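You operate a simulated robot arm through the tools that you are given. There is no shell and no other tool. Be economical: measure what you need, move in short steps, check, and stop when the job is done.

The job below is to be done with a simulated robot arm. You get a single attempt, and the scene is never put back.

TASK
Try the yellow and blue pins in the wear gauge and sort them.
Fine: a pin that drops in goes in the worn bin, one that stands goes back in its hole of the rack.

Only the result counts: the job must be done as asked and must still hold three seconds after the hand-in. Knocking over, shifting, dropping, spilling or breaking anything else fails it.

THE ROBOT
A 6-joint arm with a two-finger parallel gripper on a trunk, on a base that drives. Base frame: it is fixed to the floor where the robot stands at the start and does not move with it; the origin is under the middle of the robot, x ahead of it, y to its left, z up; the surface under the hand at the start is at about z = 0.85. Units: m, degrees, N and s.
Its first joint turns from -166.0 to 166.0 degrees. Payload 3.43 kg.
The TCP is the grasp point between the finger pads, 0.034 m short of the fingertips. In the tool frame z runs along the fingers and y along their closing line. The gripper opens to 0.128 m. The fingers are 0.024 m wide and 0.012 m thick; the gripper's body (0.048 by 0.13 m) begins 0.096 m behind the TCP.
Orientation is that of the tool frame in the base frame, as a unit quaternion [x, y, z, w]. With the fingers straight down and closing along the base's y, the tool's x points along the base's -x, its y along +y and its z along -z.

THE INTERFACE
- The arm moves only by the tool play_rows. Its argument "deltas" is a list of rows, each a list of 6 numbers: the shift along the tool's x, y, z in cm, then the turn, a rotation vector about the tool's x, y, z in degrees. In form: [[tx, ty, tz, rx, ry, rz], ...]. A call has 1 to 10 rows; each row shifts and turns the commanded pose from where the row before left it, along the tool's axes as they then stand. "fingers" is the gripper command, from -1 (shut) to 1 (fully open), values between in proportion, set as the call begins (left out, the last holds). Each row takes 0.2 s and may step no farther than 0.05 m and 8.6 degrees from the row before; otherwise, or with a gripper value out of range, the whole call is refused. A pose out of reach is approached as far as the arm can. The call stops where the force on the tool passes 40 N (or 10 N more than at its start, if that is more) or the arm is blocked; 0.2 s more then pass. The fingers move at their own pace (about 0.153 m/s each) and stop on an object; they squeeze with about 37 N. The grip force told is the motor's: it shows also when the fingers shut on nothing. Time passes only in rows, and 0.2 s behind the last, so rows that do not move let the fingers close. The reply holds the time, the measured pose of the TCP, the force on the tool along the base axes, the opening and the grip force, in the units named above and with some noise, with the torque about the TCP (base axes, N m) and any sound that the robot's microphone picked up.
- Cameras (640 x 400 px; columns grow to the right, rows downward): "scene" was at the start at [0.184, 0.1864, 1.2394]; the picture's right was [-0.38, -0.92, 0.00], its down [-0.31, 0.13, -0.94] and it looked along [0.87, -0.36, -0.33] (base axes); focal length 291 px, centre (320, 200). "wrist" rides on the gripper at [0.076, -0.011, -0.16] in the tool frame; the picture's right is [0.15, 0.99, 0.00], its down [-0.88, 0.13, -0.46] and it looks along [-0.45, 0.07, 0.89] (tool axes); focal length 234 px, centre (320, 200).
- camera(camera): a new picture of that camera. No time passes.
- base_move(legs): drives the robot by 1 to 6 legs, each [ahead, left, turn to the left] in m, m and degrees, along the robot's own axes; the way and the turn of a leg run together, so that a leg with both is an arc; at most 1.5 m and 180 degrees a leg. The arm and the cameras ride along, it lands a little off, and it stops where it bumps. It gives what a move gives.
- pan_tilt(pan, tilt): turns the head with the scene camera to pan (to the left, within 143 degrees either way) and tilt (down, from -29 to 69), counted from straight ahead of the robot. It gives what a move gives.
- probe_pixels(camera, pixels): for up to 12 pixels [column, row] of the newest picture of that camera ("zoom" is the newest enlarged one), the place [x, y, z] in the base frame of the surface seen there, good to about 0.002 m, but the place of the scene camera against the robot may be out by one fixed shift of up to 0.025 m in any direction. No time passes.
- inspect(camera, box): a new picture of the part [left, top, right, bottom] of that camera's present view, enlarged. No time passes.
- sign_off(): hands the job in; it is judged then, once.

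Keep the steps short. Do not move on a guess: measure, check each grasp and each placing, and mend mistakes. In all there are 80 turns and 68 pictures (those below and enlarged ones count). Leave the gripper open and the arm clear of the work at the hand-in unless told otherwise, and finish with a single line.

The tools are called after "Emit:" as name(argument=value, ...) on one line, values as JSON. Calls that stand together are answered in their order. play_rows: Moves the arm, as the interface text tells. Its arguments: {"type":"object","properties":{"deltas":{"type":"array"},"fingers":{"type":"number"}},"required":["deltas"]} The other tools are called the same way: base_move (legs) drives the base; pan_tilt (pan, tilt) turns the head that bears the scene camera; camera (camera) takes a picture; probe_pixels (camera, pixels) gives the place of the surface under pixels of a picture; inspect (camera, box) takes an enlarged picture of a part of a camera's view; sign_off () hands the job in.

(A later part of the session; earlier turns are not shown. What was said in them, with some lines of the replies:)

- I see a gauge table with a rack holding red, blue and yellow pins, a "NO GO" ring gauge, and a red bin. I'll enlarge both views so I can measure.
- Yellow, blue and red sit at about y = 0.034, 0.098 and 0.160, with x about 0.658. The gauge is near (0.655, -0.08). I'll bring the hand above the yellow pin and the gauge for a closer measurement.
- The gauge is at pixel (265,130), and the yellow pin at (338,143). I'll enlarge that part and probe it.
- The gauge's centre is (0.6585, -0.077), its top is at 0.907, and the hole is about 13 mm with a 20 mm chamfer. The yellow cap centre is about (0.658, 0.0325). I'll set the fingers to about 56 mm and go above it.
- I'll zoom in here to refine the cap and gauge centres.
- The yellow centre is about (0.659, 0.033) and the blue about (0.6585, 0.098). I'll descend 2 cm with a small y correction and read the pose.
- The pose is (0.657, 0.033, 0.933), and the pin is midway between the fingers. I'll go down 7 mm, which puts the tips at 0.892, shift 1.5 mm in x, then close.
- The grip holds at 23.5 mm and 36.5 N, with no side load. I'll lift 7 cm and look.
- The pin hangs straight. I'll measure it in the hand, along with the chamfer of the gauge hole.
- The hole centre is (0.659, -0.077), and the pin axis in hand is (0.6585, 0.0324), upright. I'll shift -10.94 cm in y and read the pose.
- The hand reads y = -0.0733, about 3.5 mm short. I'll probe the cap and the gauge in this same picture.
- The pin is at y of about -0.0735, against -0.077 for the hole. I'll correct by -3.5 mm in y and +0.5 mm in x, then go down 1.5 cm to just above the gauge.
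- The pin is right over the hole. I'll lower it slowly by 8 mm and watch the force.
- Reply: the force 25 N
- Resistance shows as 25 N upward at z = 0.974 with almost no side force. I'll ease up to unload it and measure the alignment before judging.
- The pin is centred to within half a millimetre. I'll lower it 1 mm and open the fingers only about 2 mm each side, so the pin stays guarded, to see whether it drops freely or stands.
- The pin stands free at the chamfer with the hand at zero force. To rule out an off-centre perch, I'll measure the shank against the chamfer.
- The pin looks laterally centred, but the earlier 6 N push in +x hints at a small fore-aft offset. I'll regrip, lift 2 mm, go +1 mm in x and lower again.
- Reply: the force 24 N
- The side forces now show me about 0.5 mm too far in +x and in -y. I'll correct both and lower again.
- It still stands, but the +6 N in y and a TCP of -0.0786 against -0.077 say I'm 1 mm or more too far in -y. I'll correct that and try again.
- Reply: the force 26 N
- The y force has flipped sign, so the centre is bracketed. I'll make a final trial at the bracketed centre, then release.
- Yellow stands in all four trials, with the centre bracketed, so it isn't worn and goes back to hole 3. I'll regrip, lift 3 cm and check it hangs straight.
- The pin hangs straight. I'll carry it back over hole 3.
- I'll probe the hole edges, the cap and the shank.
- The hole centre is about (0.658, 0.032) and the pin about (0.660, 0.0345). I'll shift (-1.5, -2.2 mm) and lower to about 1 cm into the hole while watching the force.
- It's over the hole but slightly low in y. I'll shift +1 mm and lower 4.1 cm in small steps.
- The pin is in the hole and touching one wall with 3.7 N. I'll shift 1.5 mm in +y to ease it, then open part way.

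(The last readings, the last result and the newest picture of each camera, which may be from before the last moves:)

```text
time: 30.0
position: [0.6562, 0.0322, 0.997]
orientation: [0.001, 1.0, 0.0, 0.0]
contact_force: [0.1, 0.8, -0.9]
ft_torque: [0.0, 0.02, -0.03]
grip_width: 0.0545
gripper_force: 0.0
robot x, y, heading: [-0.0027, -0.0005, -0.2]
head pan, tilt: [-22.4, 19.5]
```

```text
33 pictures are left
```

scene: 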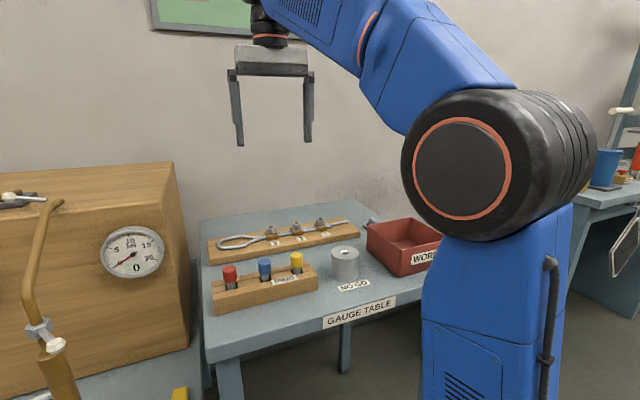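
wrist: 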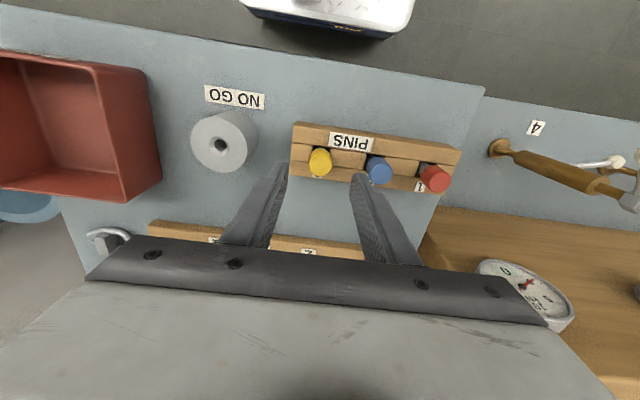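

Yellow is back in hole 3. Next is blue at y of about 0.0977, so I'll move above it.

Emit:
play_rows(deltas=[[-0.2, 3.3, 0, 0, 0, 0], [0, 3.25, 0, 0, 0, 0], [0, 0, 2.5, 0, 0, 0], [0, 0, 2, 0, 0, 0], [0, 0, 0, 0, 0, 0], [0, 0, 0, 0, 0, 0]])

Emit:
inspect(camera="wrist", box=[200, 110, 440, 260])

```text
time: 31.4
position: [0.6627, 0.0987, 0.9497]
orientation: [0.0, 1.0, -0.001, 0.0]
contact_force: [0.3, 0.5, 1.0]
ft_torque: [-0.02, 0.02, -0.02]
grip_width: 0.0544
gripper_force: 0.1
robot x, y, heading: [0.0021, -0.0014, -0.0]
head pan, tilt: [-22.4, 19.5]
```

```text
2.67 times, centred on (320, 185) of wrist
```

zoom: 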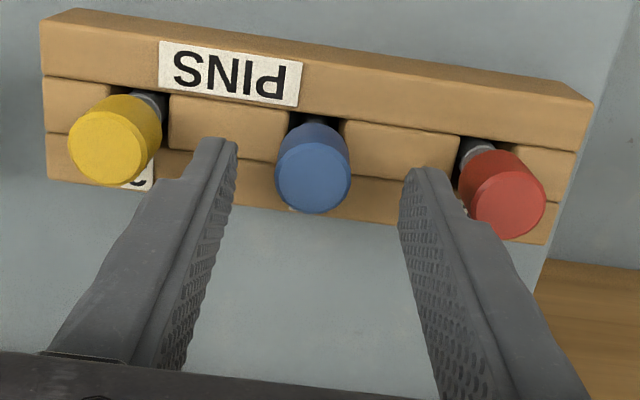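

I'm centred on blue in y, but x is 0.6627 where I want 0.659. I'll correct that and lower to z = 0.926.

Emit:
play_rows(deltas=[[0.35, -0.08, 0, 0, 0, 0], [0, 0, 0.8, 0, 0, 0], [0, 0, 0.8, 0, 0, 0], [0, 0, 0, 0, 0, 0]])

Emit:
play_rows(deltas=[[0, 0, 0.7, 0, 0, 0], [0, 0, 0, 0, 0, 0]])

Emit:
inspect(camera="wrist", box=[200, 110, 440, 260])

```text
time: 32.4
position: [0.6583, 0.0983, 0.9343]
orientation: [0.0, 1.0, 0.0, 0.001]
contact_force: [0.3, -0.3, 0.3]
ft_torque: [0.01, 0.03, -0.01]
grip_width: 0.0541
gripper_force: 0.1
robot x, y, heading: [0.0046, -0.003, 0.2]
head pan, tilt: [-22.4, 19.5]
```

```text
time: 33.0
position: [0.6585, 0.0977, 0.9285]
orientation: [-0.001, 1.0, 0.0, 0.0]
contact_force: [-0.2, 0.5, 0.6]
ft_torque: [-0.02, -0.02, 0.04]
grip_width: 0.0543
gripper_force: 0.1
robot x, y, heading: [-0.0011, -0.0032, -0.2]
head pan, tilt: [-22.4, 19.5]
```

```text
2.67 times, centred on (320, 185) of wrist
```

zoom: 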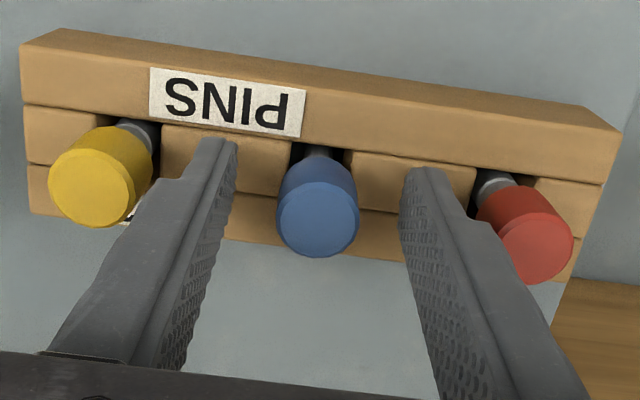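

The position is good. I'll go down 2 mm, close, then lift 7.5 cm.

Emit:
play_rows(deltas=[[0, 0, 0.2, 0, 0, 0], [0, 0, 0, 0, 0, 0]])

Emit:
play_rows(deltas=[[0, 0, 0, 0, 0, 0], [0, 0, 0, 0, 0, 0], [0, 0, 0, 0, 0, 0]], fingers=-1)

Emit:
play_rows(deltas=[[0, 0, -1.5, 0, 0, 0], [0, 0, -2, 0, 0, 0], [0, 0, -2, 0, 0, 0], [0, 0, -2, 0, 0, 0], [0, 0, 0, 0, 0, 0]])

Emit:
inspect(camera="wrist", box=[180, 95, 420, 245])

Emit:
inspect(camera="scene", box=[200, 200, 375, 309])

```text
time: 33.6
position: [0.6573, 0.0977, 0.9254]
orientation: [0.0, 1.0, 0.0, 0.0]
contact_force: [-1.1, 0.1, -0.6]
ft_torque: [0.02, 0.0, 0.01]
grip_width: 0.0544
gripper_force: 0.0
robot x, y, heading: [0.0015, 0.0017, 0.3]
head pan, tilt: [-22.4, 19.5]
```

```text
time: 34.4
position: [0.6569, 0.0983, 0.9266]
orientation: [0.0, 1.0, 0.0, 0.0]
contact_force: [0.4, -0.6, 1.0]
ft_torque: [-0.02, 0.02, -0.01]
grip_width: 0.024
gripper_force: 37.3
robot x, y, heading: [0.0002, 0.001, -0.3]
head pan, tilt: [-22.4, 19.5]
```

```text
time: 35.6
position: [0.6574, 0.0969, 1.0013]
orientation: [0.0, 1.0, 0.001, 0.0]
contact_force: [-0.7, 0.3, -1.0]
ft_torque: [0.02, -0.04, -0.05]
grip_width: 0.0236
gripper_force: 37.1
robot x, y, heading: [0.001, 0.0007, -0.1]
head pan, tilt: [-22.4, 19.5]
```

```text
2.67 times, centred on (300, 170) of wrist
```

zoom: 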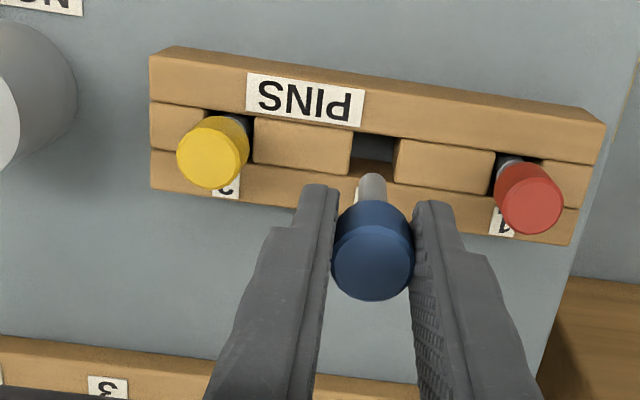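

```text
3.66 times, centred on (288, 254) of scene
```

zoom: 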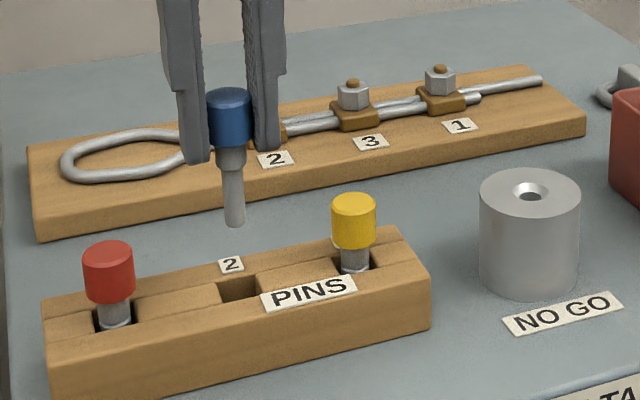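

Below its neck, blue is visibly thinner than yellow. I'll raise it 3 cm and carry it to the gauge to try it.

Emit:
play_rows(deltas=[[0, 0, -3, 0, 0, 0], [0, -3.5, 0, 0, 0, 0], [0, -3.5, 0, 0, 0, 0], [0, -3.5, 0, 0, 0, 0], [0, -3.5, 0, 0, 0, 0], [-0.2, -3.4, 0, 0, 0, 0], [0, 0, 2, 0, 0, 0], [0, 0, 0, 0, 0, 0], [0, 0, 0, 0, 0, 0]])

Emit:
inspect(camera="wrist", box=[220, 95, 420, 220])

```text
time: 37.6
position: [0.659, -0.0788, 1.0101]
orientation: [0.0, 1.0, 0.0, 0.001]
contact_force: [0.1, -0.1, -0.6]
ft_torque: [0.0, 0.04, 0.02]
grip_width: 0.0239
gripper_force: 36.6
robot x, y, heading: [0.0003, -0.0038, 0.1]
head pan, tilt: [-22.4, 19.5]
```

```text
3.20 times, centred on (320, 158) of wrist
```

zoom: 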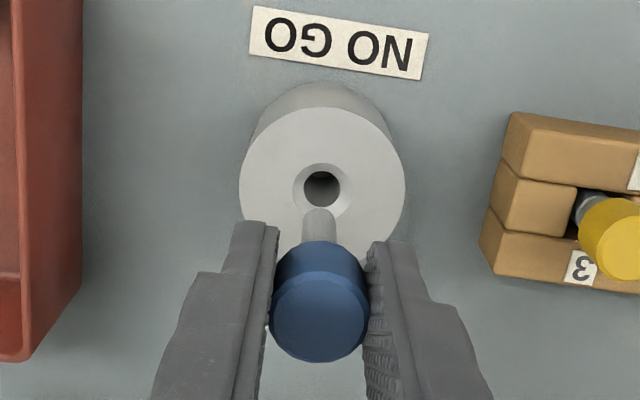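

Emit:
probe_pixels(camera="zoom", pixels=[[274, 315], [366, 315], [320, 358], [320, 278], [240, 190], [404, 190], [322, 110], [293, 186], [352, 186], [305, 225], [334, 225], [318, 210]])

```text
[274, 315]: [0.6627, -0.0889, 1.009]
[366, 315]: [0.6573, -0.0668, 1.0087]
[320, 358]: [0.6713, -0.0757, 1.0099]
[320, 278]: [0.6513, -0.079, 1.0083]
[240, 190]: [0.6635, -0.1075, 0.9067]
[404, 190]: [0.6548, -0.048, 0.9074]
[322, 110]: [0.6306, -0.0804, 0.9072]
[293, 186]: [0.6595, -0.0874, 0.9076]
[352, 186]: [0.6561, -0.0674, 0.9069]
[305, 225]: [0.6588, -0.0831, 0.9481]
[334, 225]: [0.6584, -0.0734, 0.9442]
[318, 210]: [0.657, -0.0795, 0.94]
```

The pin is at (0.6605, -0.078) and the hole at (0.659, -0.077). I'll correct by (-1.5, +0.8 mm) and lower to just above the gauge.

Emit:
play_rows(deltas=[[0.15, 0.08, 0, 0, 0, 0], [0, 0, 1.3, 0, 0, 0], [0, 0, 1.3, 0, 0, 0], [0, 0, 0, 0, 0, 0], [0, 0, 0, 0, 0, 0]])

Emit:
inspect(camera="wrist", box=[220, 110, 420, 235])

Emit:
inspect(camera="scene", box=[300, 220, 390, 276])

```text
time: 38.8
position: [0.657, -0.0789, 0.9847]
orientation: [0.001, 1.0, 0.0, 0.0]
contact_force: [-0.3, 1.1, -0.7]
ft_torque: [0.01, -0.01, 0.03]
grip_width: 0.0237
gripper_force: 36.8
robot x, y, heading: [0.002, -0.0021, 0.1]
head pan, tilt: [-22.4, 19.5]
```

```text
3.20 times, centred on (320, 172) of wrist
```

zoom: 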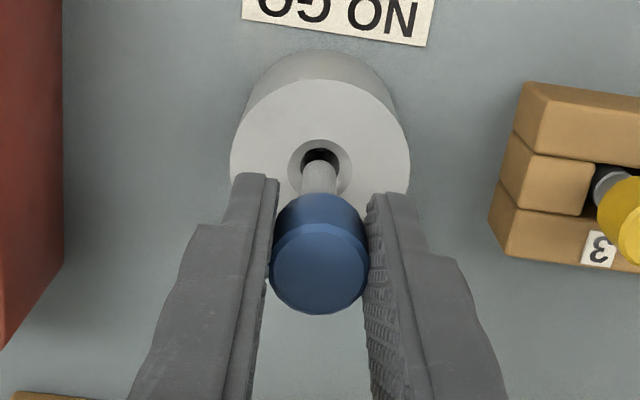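

```text
7.11 times, centred on (345, 248) of scene
```

zoom: 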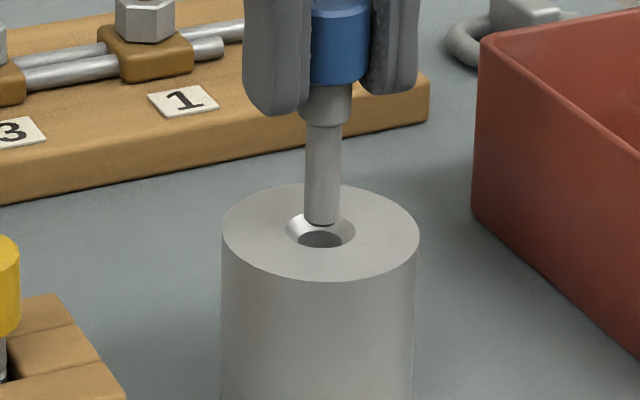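

It's aligned. I'll lower 1.6 cm slowly.

Emit:
play_rows(deltas=[[0, 0.08, 0.3, 0, 0, 0], [0, 0, 0.3, 0, 0, 0], [0, 0, 0.3, 0, 0, 0], [0, 0, 0.3, 0, 0, 0], [0, 0, 0.4, 0, 0, 0], [0, 0, 0, 0, 0, 0]])

Emit:
inspect(camera="scene", box=[300, 220, 390, 276])

```text
time: 40.2
position: [0.6578, -0.0761, 0.9687]
orientation: [-0.001, 1.0, 0.0, 0.0]
contact_force: [-3.3, -9.7, 1.5]
ft_torque: [-0.69, 0.24, -0.02]
grip_width: 0.0239
gripper_force: 37.4
robot x, y, heading: [0.0016, 0.0004, 0.0]
head pan, tilt: [-22.4, 19.5]
```

```text
7.11 times, centred on (345, 248) of scene
```

zoom: 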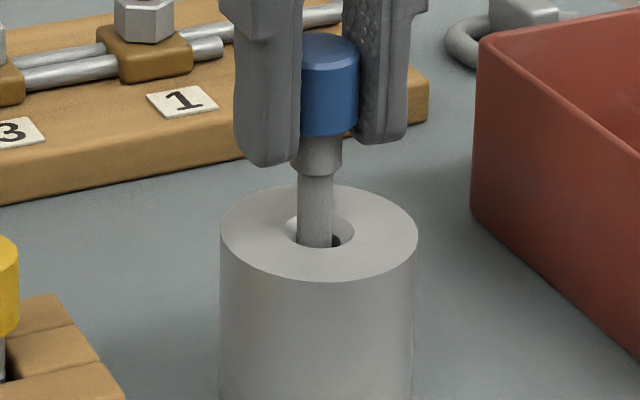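

The tip went into the hole but presses the +y wall with about 10 N. I'll ease 1 mm in -y, then open slightly so it can drop.

Emit:
play_rows(deltas=[[0.04, -0.1, 0, 0, 0, 0], [0, 0, 0, 0, 0, 0]])

Emit:
play_rows(deltas=[[0, 0, 0, 0, 0, 0], [0, 0, 0, 0, 0, 0], [0, 0, 0, 0, 0, 0]], fingers=-0.54)

Emit:
inspect(camera="scene", box=[300, 220, 390, 276])

```text
time: 40.8
position: [0.6581, -0.0762, 0.9678]
orientation: [-0.001, 1.0, 0.0, 0.0]
contact_force: [0.0, -0.4, -0.8]
ft_torque: [-0.01, 0.0, -0.01]
grip_width: 0.0235
gripper_force: 37.2
robot x, y, heading: [-0.0004, -0.0002, 0.1]
head pan, tilt: [-22.4, 19.5]
```

```text
time: 41.6
position: [0.6568, -0.0765, 0.969]
orientation: [-0.001, 1.0, -0.001, -0.001]
contact_force: [0.5, 0.3, 0.4]
ft_torque: [0.01, 0.01, -0.02]
grip_width: 0.0293
gripper_force: 0.0
robot x, y, heading: [-0.0008, 0.0014, 0.0]
head pan, tilt: [-22.4, 19.5]
```

```text
7.11 times, centred on (345, 248) of scene
```

zoom: 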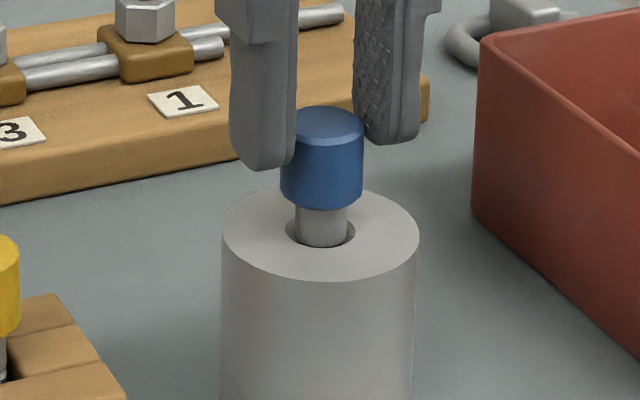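

Blue dropped in, so it is worn and goes in the bin. I'll open a bit, go down 1.4 cm around its cap and regrip.

Emit:
play_rows(deltas=[[0, 0, 0, 0, 0, 0], [-0.15, 0, 0, 0, 0, 0], [0, 0, 0.7, 0, 0, 0], [0, 0, 0.7, 0, 0, 0], [0, 0, 0, 0, 0, 0]], fingers=-0.25)

Emit:
inspect(camera="wrist", box=[220, 110, 420, 235])

```text
time: 42.8
position: [0.6584, -0.0802, 0.9555]
orientation: [0.0, 1.0, 0.0, 0.0]
contact_force: [0.3, -0.3, 0.2]
ft_torque: [0.03, -0.04, 0.01]
grip_width: 0.0478
gripper_force: 0.0
robot x, y, heading: [-0.0018, 0.0007, 0.0]
head pan, tilt: [-22.4, 19.5]
```

```text
3.20 times, centred on (320, 172) of wrist
```

zoom: 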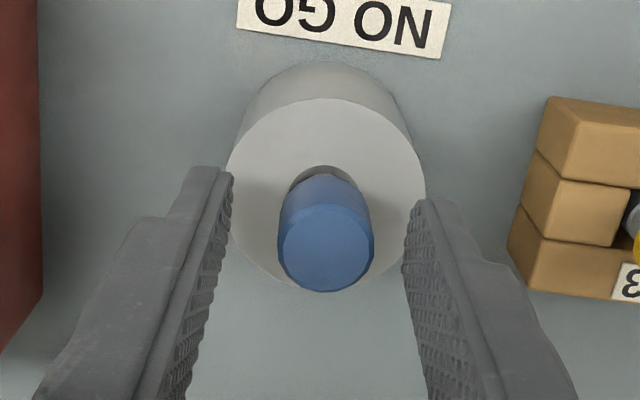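

The hand sits about 2–3 mm too far in -y. I'll probe the cap to centre on it.

Emit:
probe_pixels(camera="zoom", pixels=[[281, 245], [370, 245], [326, 288], [326, 210], [326, 248]])

Emit:
play_rows(deltas=[[0, 0.2, 0, 0, 0, 0], [0, 0, 0, 0, 0, 0]])

```text
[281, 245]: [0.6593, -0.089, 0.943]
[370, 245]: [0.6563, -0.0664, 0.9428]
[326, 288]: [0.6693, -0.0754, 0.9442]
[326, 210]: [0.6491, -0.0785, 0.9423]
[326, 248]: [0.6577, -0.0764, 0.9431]
```

```text
time: 43.4
position: [0.6592, -0.0756, 0.9555]
orientation: [0.0, 1.0, 0.0, 0.0]
contact_force: [0.2, 0.1, 0.7]
ft_torque: [0.02, 0.01, 0.02]
grip_width: 0.0483
gripper_force: 0.1
robot x, y, heading: [-0.0002, 0.001, 0.1]
head pan, tilt: [-22.4, 19.5]
```

The cap centre is y = -0.0777, so I'll move 1.5 mm, go 4 mm lower and close.

Emit:
play_rows(deltas=[[0, -0.12, 0.4, 0, 0, 0], [0, 0, 0, 0, 0, 0]])

Emit:
play_rows(deltas=[[0, 0, 0, 0, 0, 0], [0, 0, 0, 0, 0, 0], [0, 0, 0, 0, 0, 0]], fingers=-1)

```text
time: 44.0
position: [0.6589, -0.0752, 0.9516]
orientation: [-0.001, 1.0, 0.0, 0.001]
contact_force: [-0.1, -0.1, -0.9]
ft_torque: [0.01, 0.01, 0.04]
grip_width: 0.048
gripper_force: 0.1
robot x, y, heading: [0.0002, 0.0015, 0.0]
head pan, tilt: [-22.4, 19.5]
```

```text
time: 44.8
position: [0.6591, -0.0762, 0.9501]
orientation: [0.001, 1.0, 0.0, 0.0]
contact_force: [0.4, -6.6, 4.8]
ft_torque: [-0.24, 0.01, -0.05]
grip_width: 0.0239
gripper_force: 37.3
robot x, y, heading: [-0.0013, 0.0011, -0.1]
head pan, tilt: [-22.4, 19.5]
```

It's gripped with a small side load. I'll ease 1 mm in -y and lift slowly straight up.

Emit:
play_rows(deltas=[[0, -0.1, -0.1, 0, 0, 0], [0, 0, -0.2, 0, 0, 0], [0, 0, 0, 0, 0, 0]])

Emit:
play_rows(deltas=[[0, 0, -1, 0, 0, 0], [0, 0, -1, 0, 0, 0], [0, 0, -1.5, 0, 0, 0], [0, 0, -2, 0, 0, 0], [0, 0, -3, 0, 0, 0], [0, 0, 0, 0, 0, 0]])

Emit:
camera(camera="wrist")

```text
time: 45.6
position: [0.6596, -0.0764, 0.9535]
orientation: [0.0, 1.0, -0.001, 0.001]
contact_force: [0.2, 1.0, -0.5]
ft_torque: [-0.02, 0.01, 0.03]
grip_width: 0.0236
gripper_force: 36.7
robot x, y, heading: [-0.0003, -0.0016, -0.0]
head pan, tilt: [-22.4, 19.5]
```

```text
time: 47.0
position: [0.6589, -0.0774, 1.0384]
orientation: [0.0, 1.0, 0.0, 0.0]
contact_force: [-0.3, 1.3, -1.6]
ft_torque: [-0.01, -0.01, 0.0]
grip_width: 0.0237
gripper_force: 36.6
robot x, y, heading: [-0.0043, -0.0008, 0.0]
head pan, tilt: [-22.4, 19.5]
```

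```text
22 pictures are left
```

wrist: 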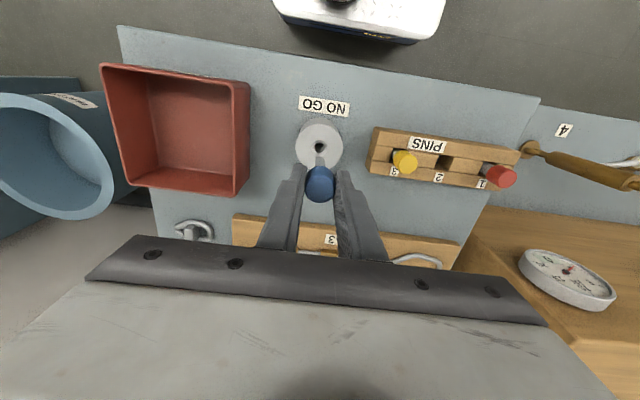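

Blue is out, and the gauge sits where it was. I'll probe the bin's rim and floor, and check the gauge's position.

Emit:
probe_pixels(camera="wrist", pixels=[[245, 85], [244, 185], [125, 178], [103, 70], [185, 140], [160, 160], [210, 120], [303, 145], [340, 145], [321, 119], [240, 130], [112, 120]])

```text
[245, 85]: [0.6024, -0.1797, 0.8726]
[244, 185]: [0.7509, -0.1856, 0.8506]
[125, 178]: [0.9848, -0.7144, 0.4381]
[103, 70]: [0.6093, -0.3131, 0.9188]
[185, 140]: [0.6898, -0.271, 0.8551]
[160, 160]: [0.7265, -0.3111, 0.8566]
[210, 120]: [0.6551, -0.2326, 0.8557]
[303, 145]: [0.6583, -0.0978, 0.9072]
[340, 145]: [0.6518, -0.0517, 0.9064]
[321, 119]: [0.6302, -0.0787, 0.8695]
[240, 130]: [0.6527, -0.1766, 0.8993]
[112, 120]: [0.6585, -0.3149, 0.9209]
```

The bin spans x 0.603–0.745 and y -0.315 to -0.177, with its rim at 0.921 and floor at 0.856. I'll move over its centre at (0.675, -0.246), with the pin tip 4 cm above the rim.

Emit:
play_rows(deltas=[[-0.8, -4, 0, 0, 0, 0], [-0.8, -4, 0, 0, 0, 0], [0, -4, 0, 0, 0, 0], [0, -4.8, 0, 0, 0, 0], [0, 0, 0, 0, 0, 0], [0, 0, 0, 0, 0, 0]])

Emit:
camera(camera="wrist")

```text
time: 48.4
position: [0.6741, -0.242, 1.0383]
orientation: [0.0, 1.0, 0.0, -0.001]
contact_force: [-0.2, -1.3, -0.7]
ft_torque: [0.02, -0.02, 0.03]
grip_width: 0.0238
gripper_force: 36.4
robot x, y, heading: [-0.0049, -0.0028, 0.3]
head pan, tilt: [-22.4, 19.5]
```

```text
21 pictures are left
```

wrist: 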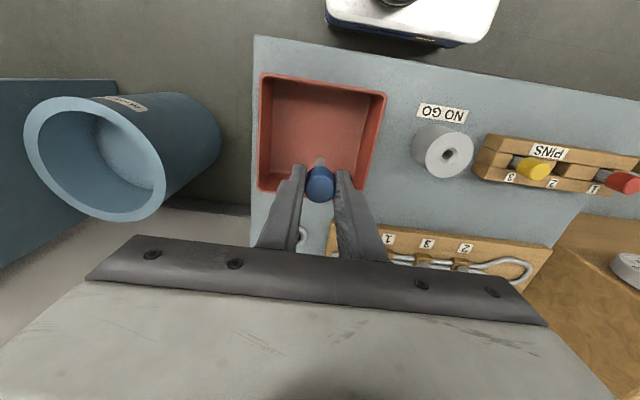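

It's over the bin's middle. I'll lower 9.8 cm to a TCP of about 0.94, which puts the tip just above the floor.

Emit:
play_rows(deltas=[[0, -0.3, 2, 0, 0, 0], [0, 0, 2, 0, 0, 0], [0, 0, 2, 0, 0, 0], [0, 0, 1.5, 0, 0, 0], [0, 0, 1.2, 0, 0, 0], [0, 0, 0.8, 0, 0, 0], [0, 0, 0, 0, 0, 0]])

Emit:
inspect(camera="wrist", box=[180, 60, 460, 235])

```text
time: 50.0
position: [0.6759, -0.2471, 0.9439]
orientation: [0.001, 1.0, 0.001, 0.0]
contact_force: [-0.4, 0.0, -0.5]
ft_torque: [0.02, 0.01, -0.03]
grip_width: 0.0238
gripper_force: 36.6
robot x, y, heading: [0.0017, 0.001, -0.0]
head pan, tilt: [-22.4, 19.5]
```

```text
2.29 times, centred on (320, 148) of wrist
```

zoom: 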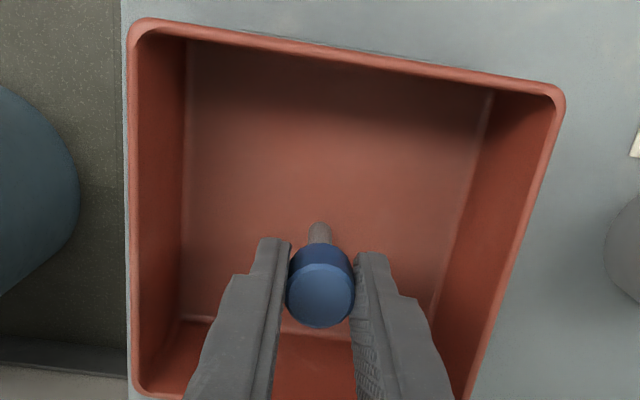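

It's inside the bin, with the tip about 1 cm above the floor. I'll lower 7 mm more, open modestly, then lift out.

Emit:
play_rows(deltas=[[0, 0, 0.4, 0, 0, 0], [0, 0, 0.3, 0, 0, 0], [0, 0, 0, 0, 0, 0]])

Emit:
play_rows(deltas=[[0, 0, 0, 0, 0, 0], [0, 0, 0, 0, 0, 0], [0, 0, 0, 0, 0, 0]], fingers=-0.25)

Emit:
play_rows(deltas=[[0, 0, -2, 0, 0, 0], [0, 0, -3, 0, 0, 0], [0, 0, -4, 0, 0, 0], [0, 0, -4, 0, 0, 0], [0, 0, -4, 0, 0, 0], [0, 0, 0, 0, 0, 0]])

Emit:
camera(camera="wrist")

Emit:
inspect(camera="scene", box=[190, 190, 450, 350])

```text
time: 50.8
position: [0.6761, -0.2472, 0.9372]
orientation: [0.0, 1.0, 0.0, 0.0]
contact_force: [0.4, -0.2, -1.2]
ft_torque: [0.0, -0.02, -0.01]
grip_width: 0.0239
gripper_force: 37.7
robot x, y, heading: [-0.0007, -0.0002, -0.1]
head pan, tilt: [-22.4, 19.5]
```

```text
time: 51.6
position: [0.6762, -0.2465, 0.9367]
orientation: [0.001, 1.0, 0.0, 0.0]
contact_force: [0.5, 0.0, -0.4]
ft_torque: [0.06, -0.02, 0.02]
grip_width: 0.0482
gripper_force: 0.1
robot x, y, heading: [0.0005, 0.0026, -0.2]
head pan, tilt: [-22.4, 19.5]
```

```text
time: 53.0
position: [0.6756, -0.2466, 1.1081]
orientation: [0.0, 1.0, 0.0, 0.0]
contact_force: [0.2, -0.1, 0.6]
ft_torque: [-0.02, 0.01, 0.02]
grip_width: 0.0478
gripper_force: 0.1
robot x, y, heading: [0.002, 0.0039, 0.2]
head pan, tilt: [-22.4, 19.5]
```

```text
19 pictures are left
```

wrist: 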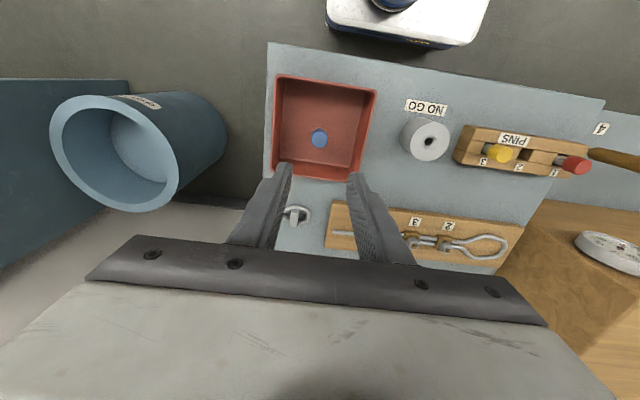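

```text
2.46 times, centred on (320, 270) of scene
```

zoom: 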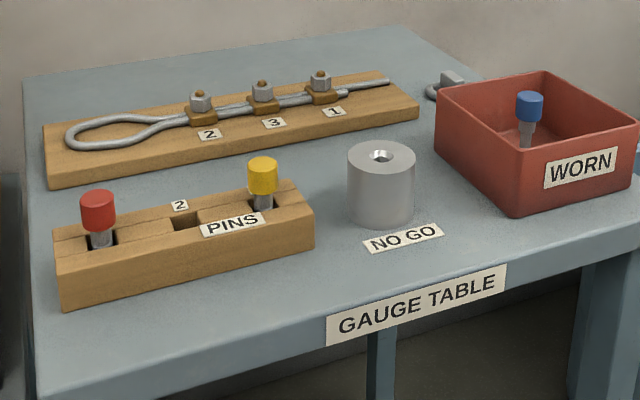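

Blue stands inside the worn bin, yellow is seated in hole 3, and the gauge, rack and other items sit as they did at the start. I'll open the gripper fully and rise clear.

Emit:
play_rows(deltas=[[0, 0, -3, 0, 0, 0], [0, 0, 0, 0, 0, 0], [0, 0, 0, 0, 0, 0]], fingers=1)

Emit:
inspect(camera="wrist", box=[240, 60, 640, 260])

```text
time: 53.8
position: [0.6744, -0.2465, 1.1371]
orientation: [0.0, 1.0, 0.0, -0.001]
contact_force: [0.0, -0.5, 0.0]
ft_torque: [-0.01, 0.02, -0.02]
grip_width: 0.1281
gripper_force: 0.0
robot x, y, heading: [-0.0004, -0.0008, -0.0]
head pan, tilt: [-22.4, 19.5]
```

```text
1.60 times, centred on (440, 160) of wrist
```

zoom: 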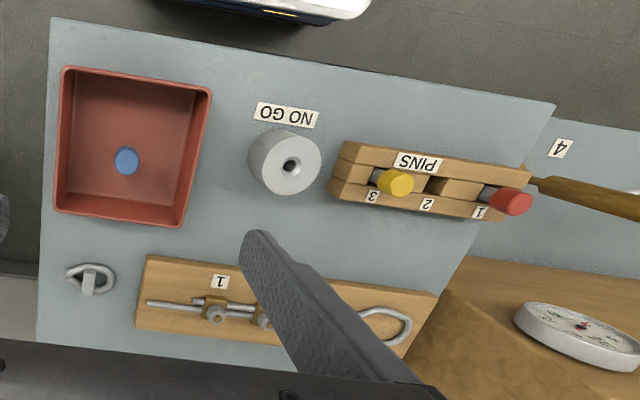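

Everything is in place, so I'm handing in.

Emit:
sign_off()

```text
The job is handed in.
```

Yellow stood in the gauge and is back in rack hole 3; blue dropped in and is in the worn bin.
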